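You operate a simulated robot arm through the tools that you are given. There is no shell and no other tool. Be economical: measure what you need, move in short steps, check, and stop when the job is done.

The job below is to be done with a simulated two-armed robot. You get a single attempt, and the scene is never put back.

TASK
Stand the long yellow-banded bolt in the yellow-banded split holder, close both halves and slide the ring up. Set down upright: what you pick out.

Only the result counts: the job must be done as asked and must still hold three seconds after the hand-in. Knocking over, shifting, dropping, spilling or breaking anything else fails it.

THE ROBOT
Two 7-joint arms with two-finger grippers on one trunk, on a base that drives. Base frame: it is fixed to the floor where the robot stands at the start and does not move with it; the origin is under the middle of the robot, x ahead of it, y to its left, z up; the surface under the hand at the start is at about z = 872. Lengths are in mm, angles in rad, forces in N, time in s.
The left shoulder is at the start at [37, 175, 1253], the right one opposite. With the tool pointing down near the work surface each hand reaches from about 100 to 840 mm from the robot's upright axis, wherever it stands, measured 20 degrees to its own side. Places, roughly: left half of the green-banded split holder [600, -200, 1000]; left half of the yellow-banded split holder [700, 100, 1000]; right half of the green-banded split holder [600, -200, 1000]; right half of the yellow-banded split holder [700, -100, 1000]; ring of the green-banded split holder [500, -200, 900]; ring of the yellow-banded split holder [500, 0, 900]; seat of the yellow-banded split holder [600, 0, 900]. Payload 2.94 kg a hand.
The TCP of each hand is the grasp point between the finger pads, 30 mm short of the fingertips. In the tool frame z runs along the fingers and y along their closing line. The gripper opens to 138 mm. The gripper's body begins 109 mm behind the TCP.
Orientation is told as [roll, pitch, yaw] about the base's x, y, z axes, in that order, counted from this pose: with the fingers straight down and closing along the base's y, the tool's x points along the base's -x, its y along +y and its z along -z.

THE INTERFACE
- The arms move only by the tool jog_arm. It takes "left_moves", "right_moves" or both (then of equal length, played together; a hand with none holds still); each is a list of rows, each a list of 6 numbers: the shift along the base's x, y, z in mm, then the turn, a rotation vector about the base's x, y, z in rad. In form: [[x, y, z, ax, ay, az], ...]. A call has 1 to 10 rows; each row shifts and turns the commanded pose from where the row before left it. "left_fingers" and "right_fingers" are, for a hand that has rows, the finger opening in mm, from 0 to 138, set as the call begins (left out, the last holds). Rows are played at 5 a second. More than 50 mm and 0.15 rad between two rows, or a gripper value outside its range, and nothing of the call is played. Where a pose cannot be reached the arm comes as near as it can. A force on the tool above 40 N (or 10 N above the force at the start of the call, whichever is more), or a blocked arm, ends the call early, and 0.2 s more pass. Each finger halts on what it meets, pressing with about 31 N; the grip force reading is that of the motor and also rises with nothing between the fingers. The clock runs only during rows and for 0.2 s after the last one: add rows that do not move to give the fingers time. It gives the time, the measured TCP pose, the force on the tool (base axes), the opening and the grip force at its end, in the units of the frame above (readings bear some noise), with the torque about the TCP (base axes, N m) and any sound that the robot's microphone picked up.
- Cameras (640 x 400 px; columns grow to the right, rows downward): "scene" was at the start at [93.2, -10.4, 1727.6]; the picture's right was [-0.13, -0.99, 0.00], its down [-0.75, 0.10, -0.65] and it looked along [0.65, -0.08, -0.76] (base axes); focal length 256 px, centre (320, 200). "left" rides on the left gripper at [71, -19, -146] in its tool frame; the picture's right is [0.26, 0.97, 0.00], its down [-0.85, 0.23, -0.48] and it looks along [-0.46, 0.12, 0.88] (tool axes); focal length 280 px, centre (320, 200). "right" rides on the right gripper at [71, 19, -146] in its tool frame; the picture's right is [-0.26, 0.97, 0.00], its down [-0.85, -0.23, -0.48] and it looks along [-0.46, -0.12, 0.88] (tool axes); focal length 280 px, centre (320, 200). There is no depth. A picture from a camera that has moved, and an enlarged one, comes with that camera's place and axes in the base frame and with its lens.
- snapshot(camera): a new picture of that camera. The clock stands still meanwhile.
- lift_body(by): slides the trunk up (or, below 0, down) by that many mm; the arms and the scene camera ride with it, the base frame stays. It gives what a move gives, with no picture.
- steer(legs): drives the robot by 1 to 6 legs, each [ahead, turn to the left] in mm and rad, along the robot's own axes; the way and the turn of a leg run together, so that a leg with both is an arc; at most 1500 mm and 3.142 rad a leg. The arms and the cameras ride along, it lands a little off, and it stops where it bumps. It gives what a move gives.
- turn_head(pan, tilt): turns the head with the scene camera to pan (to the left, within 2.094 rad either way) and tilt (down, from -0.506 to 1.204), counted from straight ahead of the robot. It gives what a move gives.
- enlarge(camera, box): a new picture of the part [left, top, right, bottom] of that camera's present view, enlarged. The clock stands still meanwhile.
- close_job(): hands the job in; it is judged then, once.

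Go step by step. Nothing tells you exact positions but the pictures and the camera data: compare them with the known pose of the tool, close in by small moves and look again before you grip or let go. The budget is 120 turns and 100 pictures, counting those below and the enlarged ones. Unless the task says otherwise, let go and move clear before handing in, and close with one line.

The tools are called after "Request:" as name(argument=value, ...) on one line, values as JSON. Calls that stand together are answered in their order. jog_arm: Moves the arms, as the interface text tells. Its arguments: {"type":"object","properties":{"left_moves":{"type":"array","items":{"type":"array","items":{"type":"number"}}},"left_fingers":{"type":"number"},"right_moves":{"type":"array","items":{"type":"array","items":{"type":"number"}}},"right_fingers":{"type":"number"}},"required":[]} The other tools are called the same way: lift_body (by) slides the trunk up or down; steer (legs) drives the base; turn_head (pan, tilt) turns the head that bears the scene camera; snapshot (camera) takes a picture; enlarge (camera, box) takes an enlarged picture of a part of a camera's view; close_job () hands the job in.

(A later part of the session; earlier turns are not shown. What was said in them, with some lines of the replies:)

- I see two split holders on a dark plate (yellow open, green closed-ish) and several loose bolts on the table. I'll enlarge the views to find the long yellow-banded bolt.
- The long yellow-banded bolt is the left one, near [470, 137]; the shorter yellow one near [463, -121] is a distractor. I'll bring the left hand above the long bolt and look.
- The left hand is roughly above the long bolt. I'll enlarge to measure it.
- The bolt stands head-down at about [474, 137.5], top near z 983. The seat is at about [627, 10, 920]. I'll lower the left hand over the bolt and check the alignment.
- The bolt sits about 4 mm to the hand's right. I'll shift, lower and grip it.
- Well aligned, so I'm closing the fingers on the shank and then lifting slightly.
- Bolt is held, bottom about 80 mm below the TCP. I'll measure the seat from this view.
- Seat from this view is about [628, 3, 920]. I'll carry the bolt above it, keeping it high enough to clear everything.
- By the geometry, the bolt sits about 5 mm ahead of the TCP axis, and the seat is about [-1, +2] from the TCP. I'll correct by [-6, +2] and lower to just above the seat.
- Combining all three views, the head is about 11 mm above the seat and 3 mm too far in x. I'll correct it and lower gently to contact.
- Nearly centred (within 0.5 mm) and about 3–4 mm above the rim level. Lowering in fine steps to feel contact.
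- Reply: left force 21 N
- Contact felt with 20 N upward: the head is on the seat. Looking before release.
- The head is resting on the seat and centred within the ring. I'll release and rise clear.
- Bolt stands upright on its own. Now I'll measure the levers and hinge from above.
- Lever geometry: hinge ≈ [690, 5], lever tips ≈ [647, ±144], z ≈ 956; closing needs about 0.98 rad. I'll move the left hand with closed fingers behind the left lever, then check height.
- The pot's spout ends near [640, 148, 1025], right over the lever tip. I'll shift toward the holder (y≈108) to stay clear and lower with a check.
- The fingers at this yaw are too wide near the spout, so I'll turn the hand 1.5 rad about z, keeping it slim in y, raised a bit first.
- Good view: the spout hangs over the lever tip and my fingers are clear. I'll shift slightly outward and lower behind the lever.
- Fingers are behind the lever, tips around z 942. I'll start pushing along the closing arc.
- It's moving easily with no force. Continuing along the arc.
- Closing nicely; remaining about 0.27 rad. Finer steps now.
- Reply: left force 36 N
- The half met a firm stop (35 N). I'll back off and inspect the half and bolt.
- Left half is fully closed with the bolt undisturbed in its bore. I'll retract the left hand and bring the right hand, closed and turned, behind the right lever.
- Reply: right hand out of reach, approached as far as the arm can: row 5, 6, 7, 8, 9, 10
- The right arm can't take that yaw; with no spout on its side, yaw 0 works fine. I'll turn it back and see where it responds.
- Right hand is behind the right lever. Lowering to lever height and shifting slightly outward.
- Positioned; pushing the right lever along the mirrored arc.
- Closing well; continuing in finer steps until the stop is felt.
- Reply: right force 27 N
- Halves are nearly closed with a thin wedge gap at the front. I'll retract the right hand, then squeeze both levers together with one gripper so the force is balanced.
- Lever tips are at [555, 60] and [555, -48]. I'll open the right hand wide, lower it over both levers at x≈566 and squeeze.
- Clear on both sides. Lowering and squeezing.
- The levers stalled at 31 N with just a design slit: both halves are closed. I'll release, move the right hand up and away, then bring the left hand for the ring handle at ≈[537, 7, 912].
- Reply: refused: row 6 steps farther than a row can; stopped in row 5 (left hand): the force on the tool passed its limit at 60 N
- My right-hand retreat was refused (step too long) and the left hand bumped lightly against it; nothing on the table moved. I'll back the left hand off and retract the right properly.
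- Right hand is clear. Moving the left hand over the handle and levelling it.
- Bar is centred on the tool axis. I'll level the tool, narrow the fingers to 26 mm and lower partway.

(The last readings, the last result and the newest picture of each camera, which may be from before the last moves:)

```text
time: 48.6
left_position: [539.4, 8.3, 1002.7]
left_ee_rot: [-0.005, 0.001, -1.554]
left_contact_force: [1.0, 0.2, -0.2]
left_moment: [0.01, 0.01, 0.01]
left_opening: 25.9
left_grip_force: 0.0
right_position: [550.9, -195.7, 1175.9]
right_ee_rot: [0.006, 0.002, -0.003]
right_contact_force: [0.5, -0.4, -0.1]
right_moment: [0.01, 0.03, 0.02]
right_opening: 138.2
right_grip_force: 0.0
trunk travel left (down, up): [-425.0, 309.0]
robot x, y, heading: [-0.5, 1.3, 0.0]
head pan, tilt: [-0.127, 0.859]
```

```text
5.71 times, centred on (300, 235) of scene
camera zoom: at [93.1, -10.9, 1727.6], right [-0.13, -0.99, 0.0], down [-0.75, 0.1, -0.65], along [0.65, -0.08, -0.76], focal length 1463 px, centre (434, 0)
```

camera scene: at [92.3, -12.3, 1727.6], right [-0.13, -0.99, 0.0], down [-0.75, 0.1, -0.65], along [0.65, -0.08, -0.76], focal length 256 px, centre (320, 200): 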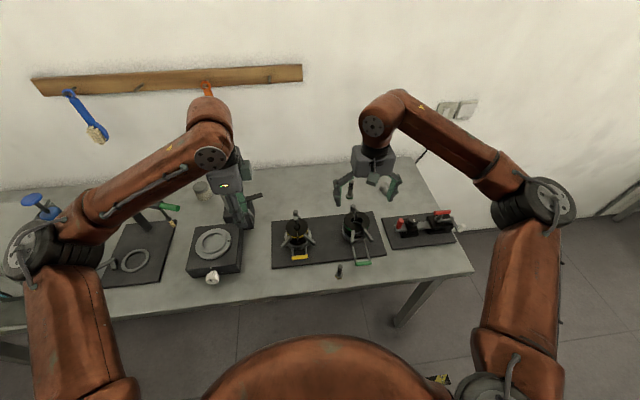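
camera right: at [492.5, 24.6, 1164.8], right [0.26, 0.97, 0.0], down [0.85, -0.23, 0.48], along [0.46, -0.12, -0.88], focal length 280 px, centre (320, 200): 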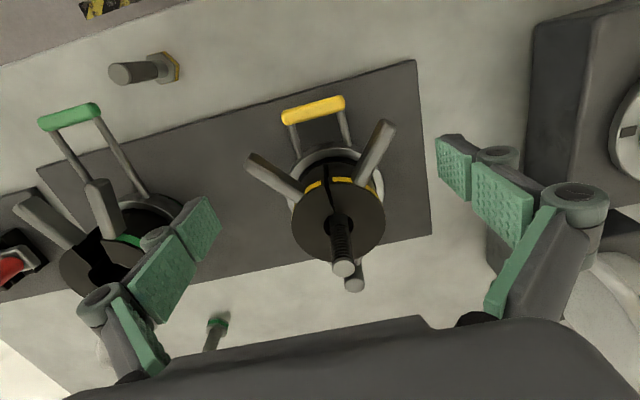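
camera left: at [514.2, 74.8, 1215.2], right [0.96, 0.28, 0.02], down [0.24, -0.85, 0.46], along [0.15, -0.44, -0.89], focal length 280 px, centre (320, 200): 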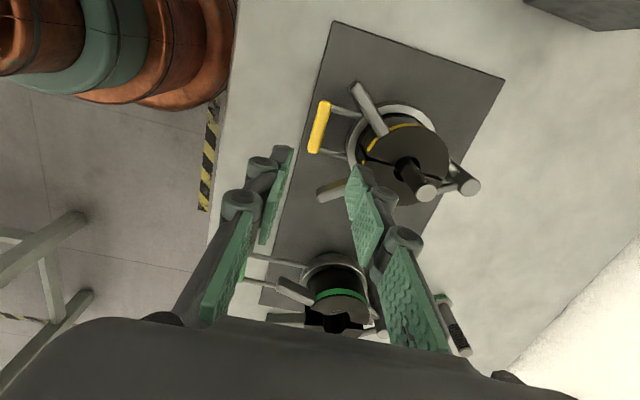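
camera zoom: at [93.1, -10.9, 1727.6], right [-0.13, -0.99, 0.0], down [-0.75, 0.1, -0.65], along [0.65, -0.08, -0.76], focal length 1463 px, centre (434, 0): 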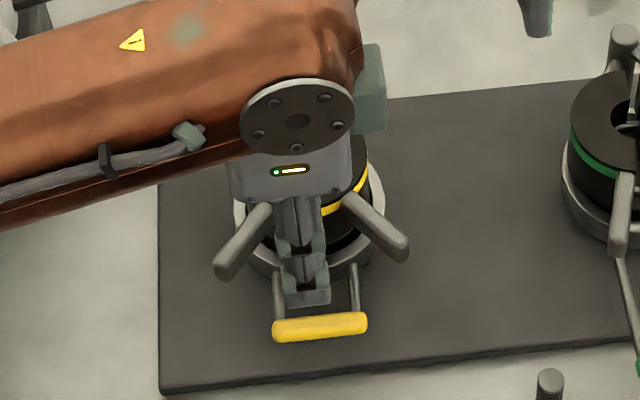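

The bar is right on the tool axis at z≈912. Lowering so the pads reach the bar, with small steps at the end.

Request:
jog_arm(left_moves=[[0, 0, -25, 0, 0, 0], [0, 0, -20, 0, 0, 0], [0, 0, -10, 0, 0, 0], [0, 0, -6, 0, 0, 0], [0, 0, -6, 0, 0, 0], [0, 0, 0, 0, 0, 0]], left_fingers=23)

Request:
enlarge(camera="left", box=[220, 80, 440, 240])

Request:
enlarge(camera="scene", box=[270, 200, 330, 270])

```text
time: 50.0
left_position: [538.8, 10.6, 935.1]
left_ee_rot: [-0.004, -0.001, -1.553]
left_contact_force: [0.2, -0.2, 0.2]
left_moment: [0.01, -0.03, 0.04]
left_opening: 22.8
left_grip_force: 0.1
right_position: [552.5, -195.2, 1175.8]
right_ee_rot: [0.007, 0.002, -0.005]
right_contact_force: [0.2, 1.2, 0.1]
right_moment: [0.02, 0.01, 0.03]
right_opening: 137.8
right_grip_force: 0.0
trunk travel left (down, up): [-425.0, 309.0]
robot x, y, heading: [-0.4, 0.1, 0.003]
head pan, tilt: [-0.127, 0.859]
```

```text
2.50 times, centred on (330, 160) of left
camera zoom: at [518.8, 81.8, 1081.4], right [0.96, 0.28, 0.0], down [0.25, -0.84, 0.48], along [0.13, -0.46, -0.88], focal length 701 px, centre (295, 300)
```

zoom: 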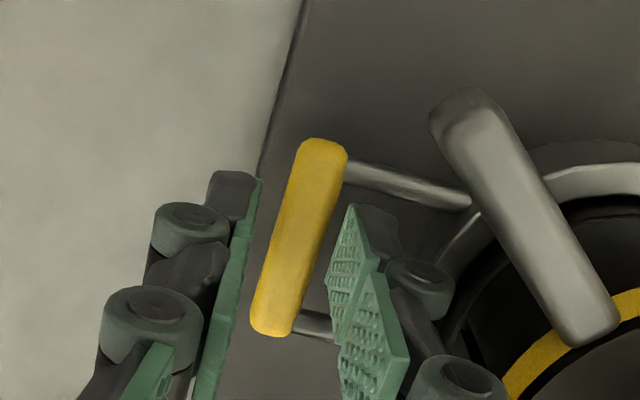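

```text
5.71 times, centred on (300, 235) of scene
camera zoom: at [93.1, -10.6, 1727.6], right [-0.13, -0.99, 0.0], down [-0.75, 0.1, -0.65], along [0.65, -0.08, -0.76], focal length 1463 px, centre (434, 0)
```

zoom: 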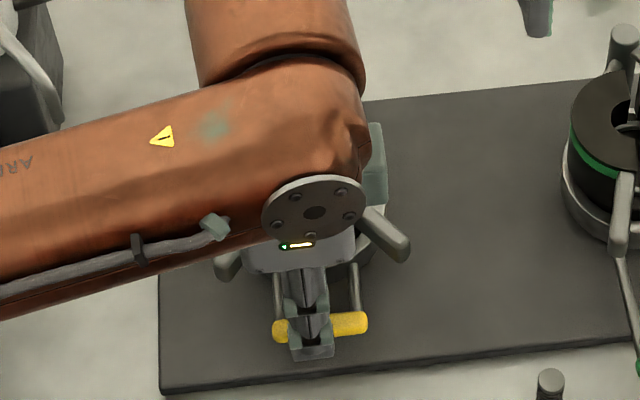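

The bar sits between the pads near the tips. I'll lower 3 mm more and close on it.

Request:
jog_arm(left_moves=[[0, 0, -3, 0, 0, 0], [0, 0, 0, 0, 0, 0], [0, 0, 0, 0, 0, 0]])

Request:
jog_arm(left_moves=[[0, 0, 0, 0, 0, 0], [0, 0, 0, 0, 0, 0], [0, 0, 0, 0, 0, 0], [0, 0, 0, 0, 0, 0]], left_fingers=0)

```text
time: 50.8
left_position: [539.2, 10.4, 932.6]
left_ee_rot: [-0.003, -0.003, -1.553]
left_contact_force: [0.4, -0.1, -0.1]
left_moment: [0.03, -0.03, -0.03]
left_opening: 23.0
left_grip_force: 0.0
right_position: [551.3, -195.1, 1176.2]
right_ee_rot: [0.005, 0.0, -0.003]
right_contact_force: [-0.7, 0.5, -0.5]
right_moment: [0.04, 0.01, 0.01]
right_opening: 138.1
right_grip_force: 0.0
trunk travel left (down, up): [-425.0, 309.0]
robot x, y, heading: [2.4, 0.6, -0.0]
head pan, tilt: [-0.127, 0.859]
```

```text
time: 51.8
left_position: [540.2, 11.8, 932.4]
left_ee_rot: [-0.004, -0.002, -1.553]
left_contact_force: [12.6, -0.5, 0.2]
left_moment: [-0.07, -0.34, -0.97]
left_opening: 13.9
left_grip_force: 40.3
right_position: [553.5, -194.4, 1176.1]
right_ee_rot: [0.006, 0.0, -0.004]
right_contact_force: [-0.1, 0.6, 0.1]
right_moment: [-0.02, -0.01, 0.0]
right_opening: 137.9
right_grip_force: 0.0
trunk travel left (down, up): [-425.0, 309.0]
robot x, y, heading: [-2.8, -3.0, 0.0]
head pan, tilt: [-0.127, 0.859]
```

Gripped. Relieving the sideways load by 1 mm and lifting the ring in small steps.

Request:
jog_arm(left_moves=[[1.5, 0, 0, 0, 0, 0], [0, 0, 4, 0, 0, 0], [0, 0, 4, 0, 0, 0], [0, 0, 4, 0, 0, 0], [0, 0, 0, 0, 0, 0]])

Request:
enlarge(camera="scene", box=[270, 200, 330, 270])

Request:
enlarge(camera="right", box=[360, 0, 640, 200])

```text
time: 53.0
left_position: [541.6, 10.6, 945.0]
left_ee_rot: [-0.003, 0.0, -1.554]
left_contact_force: [10.0, 0.9, -2.3]
left_moment: [0.3, -0.26, -0.96]
left_opening: 13.7
left_grip_force: 40.5
right_position: [552.0, -194.4, 1175.1]
right_ee_rot: [0.007, 0.002, -0.003]
right_contact_force: [0.2, -0.5, 0.6]
right_moment: [0.01, 0.05, -0.01]
right_opening: 138.1
right_grip_force: 0.0
trunk travel left (down, up): [-425.0, 309.0]
robot x, y, heading: [0.2, 1.6, 0.002]
head pan, tilt: [-0.127, 0.859]
```

```text
5.71 times, centred on (300, 235) of scene
camera zoom: at [94.5, -10.4, 1727.5], right [-0.13, -0.99, 0.0], down [-0.75, 0.1, -0.65], along [0.65, -0.08, -0.76], focal length 1463 px, centre (434, 0)
```

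zoom: 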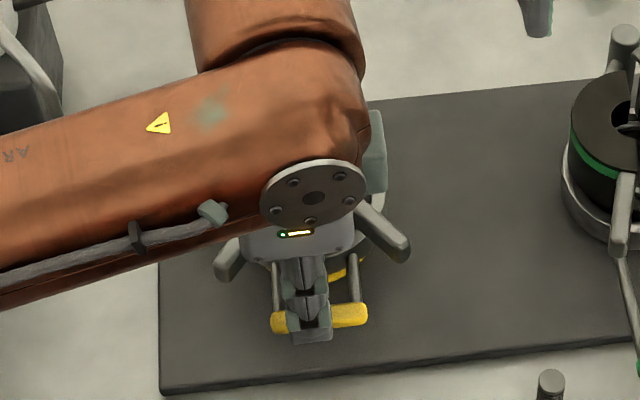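

```text
2.00 times, centred on (500, 100) of right
camera zoom: at [481.1, -176.0, 1320.6], right [0.26, 0.96, 0.01], down [0.85, -0.24, 0.47], along [0.46, -0.12, -0.88], focal length 561 px, centre (-40, 400)
```

zoom: 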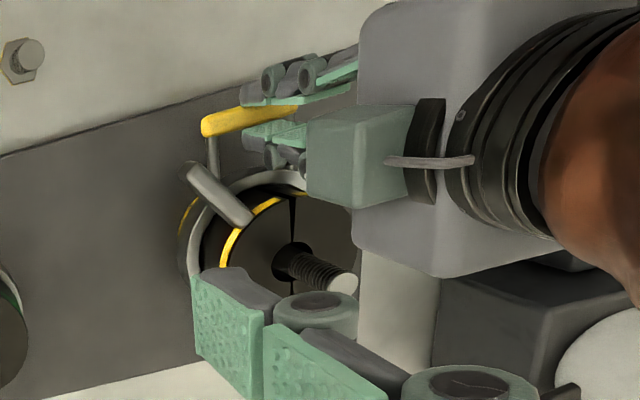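

The ring follows with little force. Continuing upward.

Request:
jog_arm(left_moves=[[0, 0, 4, 0, 0, 0], [0, 0, 4, 0, 0, 0], [0, 0, 4, 0, 0, 0], [0, 0, 0, 0, 0, 0]])

Request:
enlarge(camera="right", box=[420, 30, 560, 170])

```text
time: 54.0
left_position: [541.6, 11.5, 957.4]
left_ee_rot: [-0.003, 0.0, -1.555]
left_contact_force: [8.3, 2.2, -2.2]
left_moment: [0.4, -0.18, -0.98]
left_opening: 13.7
left_grip_force: 39.5
right_position: [552.4, -195.7, 1174.8]
right_ee_rot: [0.007, 0.002, -0.003]
right_contact_force: [-1.3, 0.5, -0.2]
right_moment: [0.0, 0.03, 0.0]
right_opening: 137.9
right_grip_force: 0.1
trunk travel left (down, up): [-425.0, 309.0]
robot x, y, heading: [3.9, -2.6, 0.0]
head pan, tilt: [-0.127, 0.859]
```

```text
2.86 times, centred on (490, 100) of right
camera zoom: at [481.0, -176.0, 1320.7], right [0.26, 0.96, 0.01], down [0.85, -0.24, 0.47], along [0.46, -0.12, -0.88], focal length 801 px, centre (-166, 486)
```

zoom: 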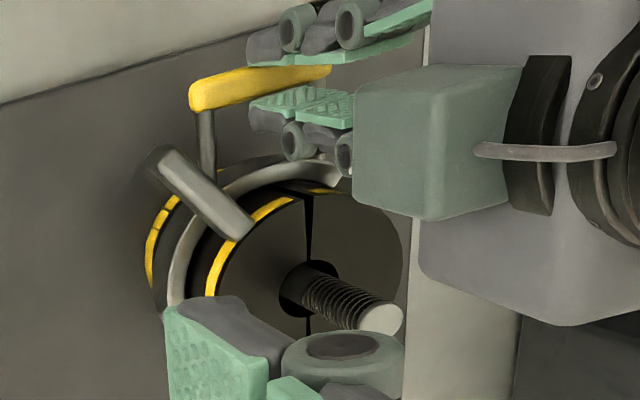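

Up 25 mm, band on the base is exposed. Continuing carefully until the stop.

Request:
jog_arm(left_moves=[[0, 0, 2.5, 0, 0, 0], [0, 0, 2.5, 0, 0, 0], [0, 0, 0, 0, 0, 0]])

Request:
jog_arm(left_moves=[[0, 0, 2.5, 0, 0, 0], [0, 0, 2.5, 0, 0, 0], [0, 0, 0, 0, 0, 0]])

Request:
enlarge(camera="right", box=[420, 30, 560, 170])

```text
time: 54.8
left_position: [541.2, 10.6, 961.8]
left_ee_rot: [-0.004, -0.003, -1.555]
left_contact_force: [6.4, 2.9, -0.6]
left_moment: [0.32, -0.17, -0.96]
left_opening: 13.7
left_grip_force: 40.6
right_position: [551.8, -194.5, 1175.3]
right_ee_rot: [0.006, 0.002, -0.003]
right_contact_force: [0.1, 0.1, -0.2]
right_moment: [0.01, -0.02, 0.03]
right_opening: 138.1
right_grip_force: 0.1
trunk travel left (down, up): [-425.0, 309.0]
robot x, y, heading: [-0.2, -0.9, 0.001]
head pan, tilt: [-0.127, 0.859]
```

```text
time: 55.6
left_position: [541.0, 10.0, 964.9]
left_ee_rot: [-0.009, 0.002, -1.553]
left_contact_force: [4.5, 0.0, -23.5]
left_moment: [0.03, -0.05, -0.84]
left_opening: 13.0
left_grip_force: 39.7
right_position: [552.3, -195.1, 1174.7]
right_ee_rot: [0.006, 0.004, -0.003]
right_contact_force: [-0.7, 0.2, -0.6]
right_moment: [0.01, -0.01, -0.01]
right_opening: 137.9
right_grip_force: 0.0
trunk travel left (down, up): [-425.0, 309.0]
robot x, y, heading: [-3.8, 1.0, 0.001]
head pan, tilt: [-0.127, 0.859]
```

```text
2.86 times, centred on (490, 100) of right
camera zoom: at [482.3, -176.2, 1319.9], right [0.26, 0.96, 0.01], down [0.85, -0.24, 0.47], along [0.46, -0.12, -0.88], focal length 801 px, centre (-166, 486)
```

zoom: 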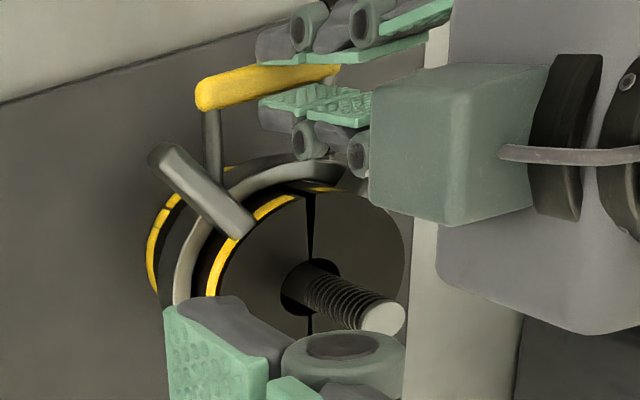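

The ring reached its upper stop (23 N). I'll open the fingers and see whether it stays.

Request:
jog_arm(left_moves=[[0, 0, -1, 0, 0, 0], [0, 0, 0, 0, 0, 0], [0, 0, 0, 0, 0, 0]], left_fingers=24)

Request:
enlarge(camera="right", box=[420, 30, 560, 170])

Request:
enlarge(camera="left", box=[220, 80, 440, 240])

```text
time: 56.4
left_position: [541.2, 9.6, 966.7]
left_ee_rot: [-0.004, -0.001, -1.553]
left_contact_force: [0.1, 0.0, -0.1]
left_moment: [0.02, -0.01, 0.02]
left_opening: 24.2
left_grip_force: 0.1
right_position: [550.6, -194.9, 1176.5]
right_ee_rot: [0.008, 0.002, -0.004]
right_contact_force: [-0.5, -1.7, 0.6]
right_moment: [-0.02, 0.0, -0.02]
right_opening: 137.9
right_grip_force: 0.0
trunk travel left (down, up): [-425.0, 309.0]
robot x, y, heading: [-1.4, 0.8, 0.0]
head pan, tilt: [-0.127, 0.859]
```

```text
2.86 times, centred on (490, 100) of right
camera zoom: at [480.1, -176.1, 1321.1], right [0.26, 0.96, 0.01], down [0.85, -0.24, 0.47], along [0.46, -0.12, -0.88], focal length 801 px, centre (-166, 486)
```

zoom: 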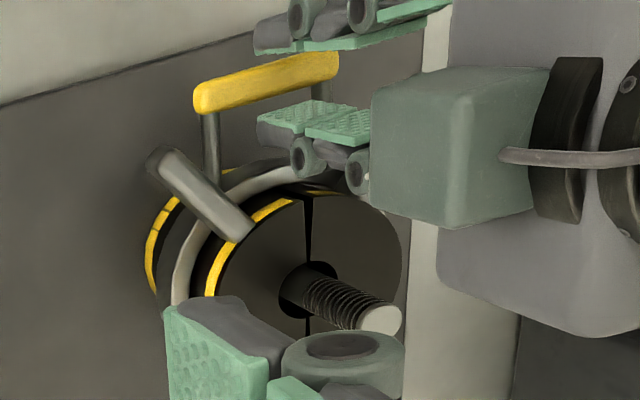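

```text
2.50 times, centred on (330, 160) of left
camera zoom: at [520.3, 81.3, 1112.3], right [0.96, 0.28, 0.0], down [0.25, -0.84, 0.48], along [0.13, -0.46, -0.88], focal length 701 px, centre (295, 300)
```

zoom: 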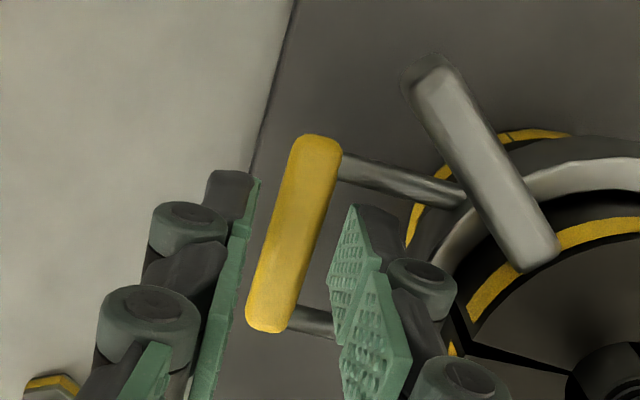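

The ring stays up. Withdrawing the left hand straight up and away, then a final check.

Request:
jog_arm(left_moves=[[0, 0, 20, 0, 0, 0], [0, 0, 40, 0, 0, 0], [0, 0, 45, 0, 0, 0], [0, 0, 45, 0, 0, 0], [-10, 30, 30, 0, 0, 0], [-10, 40, 20, 0, 0, 0], [-10, 40, 0, 0, 0, 0], [0, 45, 0, 0, 0, 0], [0, 45, 0, 0, 0, 0], [0, 0, 0, 0, 0, 0]])

Request:
enlarge(camera="scene", box=[260, 180, 350, 270])

Request:
enlarge(camera="right", box=[420, 30, 560, 170])

Request:
snapshot(camera="scene")

```text
time: 58.6
left_position: [512.3, 210.9, 1166.7]
left_ee_rot: [-0.002, -0.001, -1.554]
left_contact_force: [-0.9, -0.6, -0.1]
left_moment: [0.03, -0.02, 0.01]
left_opening: 24.1
left_grip_force: 0.2
right_position: [552.1, -195.5, 1174.8]
right_ee_rot: [0.007, 0.002, -0.003]
right_contact_force: [0.1, -0.2, 0.0]
right_moment: [0.02, -0.03, 0.01]
right_opening: 137.9
right_grip_force: 0.0
trunk travel left (down, up): [-425.0, 309.0]
robot x, y, heading: [1.2, 3.9, 0.0]
head pan, tilt: [-0.127, 0.859]
```

```text
4.44 times, centred on (305, 225) of scene
camera zoom: at [93.7, -11.8, 1727.5], right [-0.13, -0.99, 0.0], down [-0.75, 0.1, -0.65], along [0.65, -0.08, -0.76], focal length 1138 px, centre (387, 89)
```

zoom: 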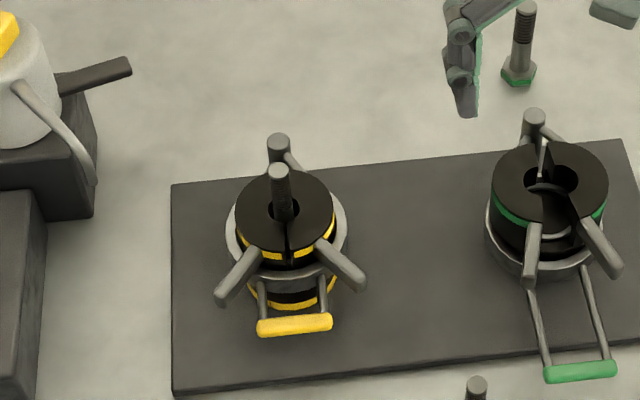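

```text
2.86 times, centred on (490, 100) of right
camera zoom: at [480.5, -177.2, 1320.7], right [0.26, 0.96, 0.01], down [0.85, -0.24, 0.47], along [0.46, -0.12, -0.88], focal length 801 px, centre (-166, 486)
```

zoom: 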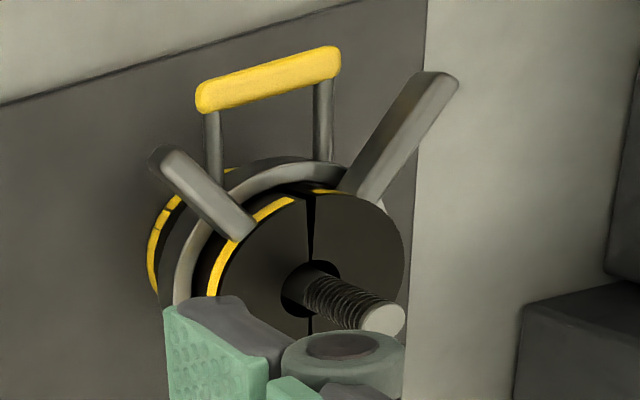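

```text
15 pictures are left
camera scene: at [93.7, -11.8, 1727.5], right [-0.13, -0.99, 0.0], down [-0.75, 0.1, -0.65], along [0.65, -0.08, -0.76], focal length 256 px, centre (320, 200)
```

scene: 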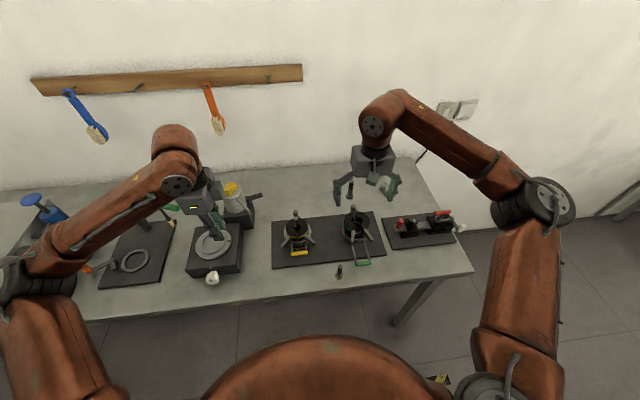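

The long yellow-banded bolt stands in the yellow holder with both halves closed, the ring stays up by itself, and both hands are clear. Handing in.

Request:
close_job()

```text
The job is handed in.
```

I stood the long yellow-banded bolt upright in the yellow-banded split holder, closed both halves and slid the ring up to its stop. When I handed in, the ring was holding on its own and both hands were clear.
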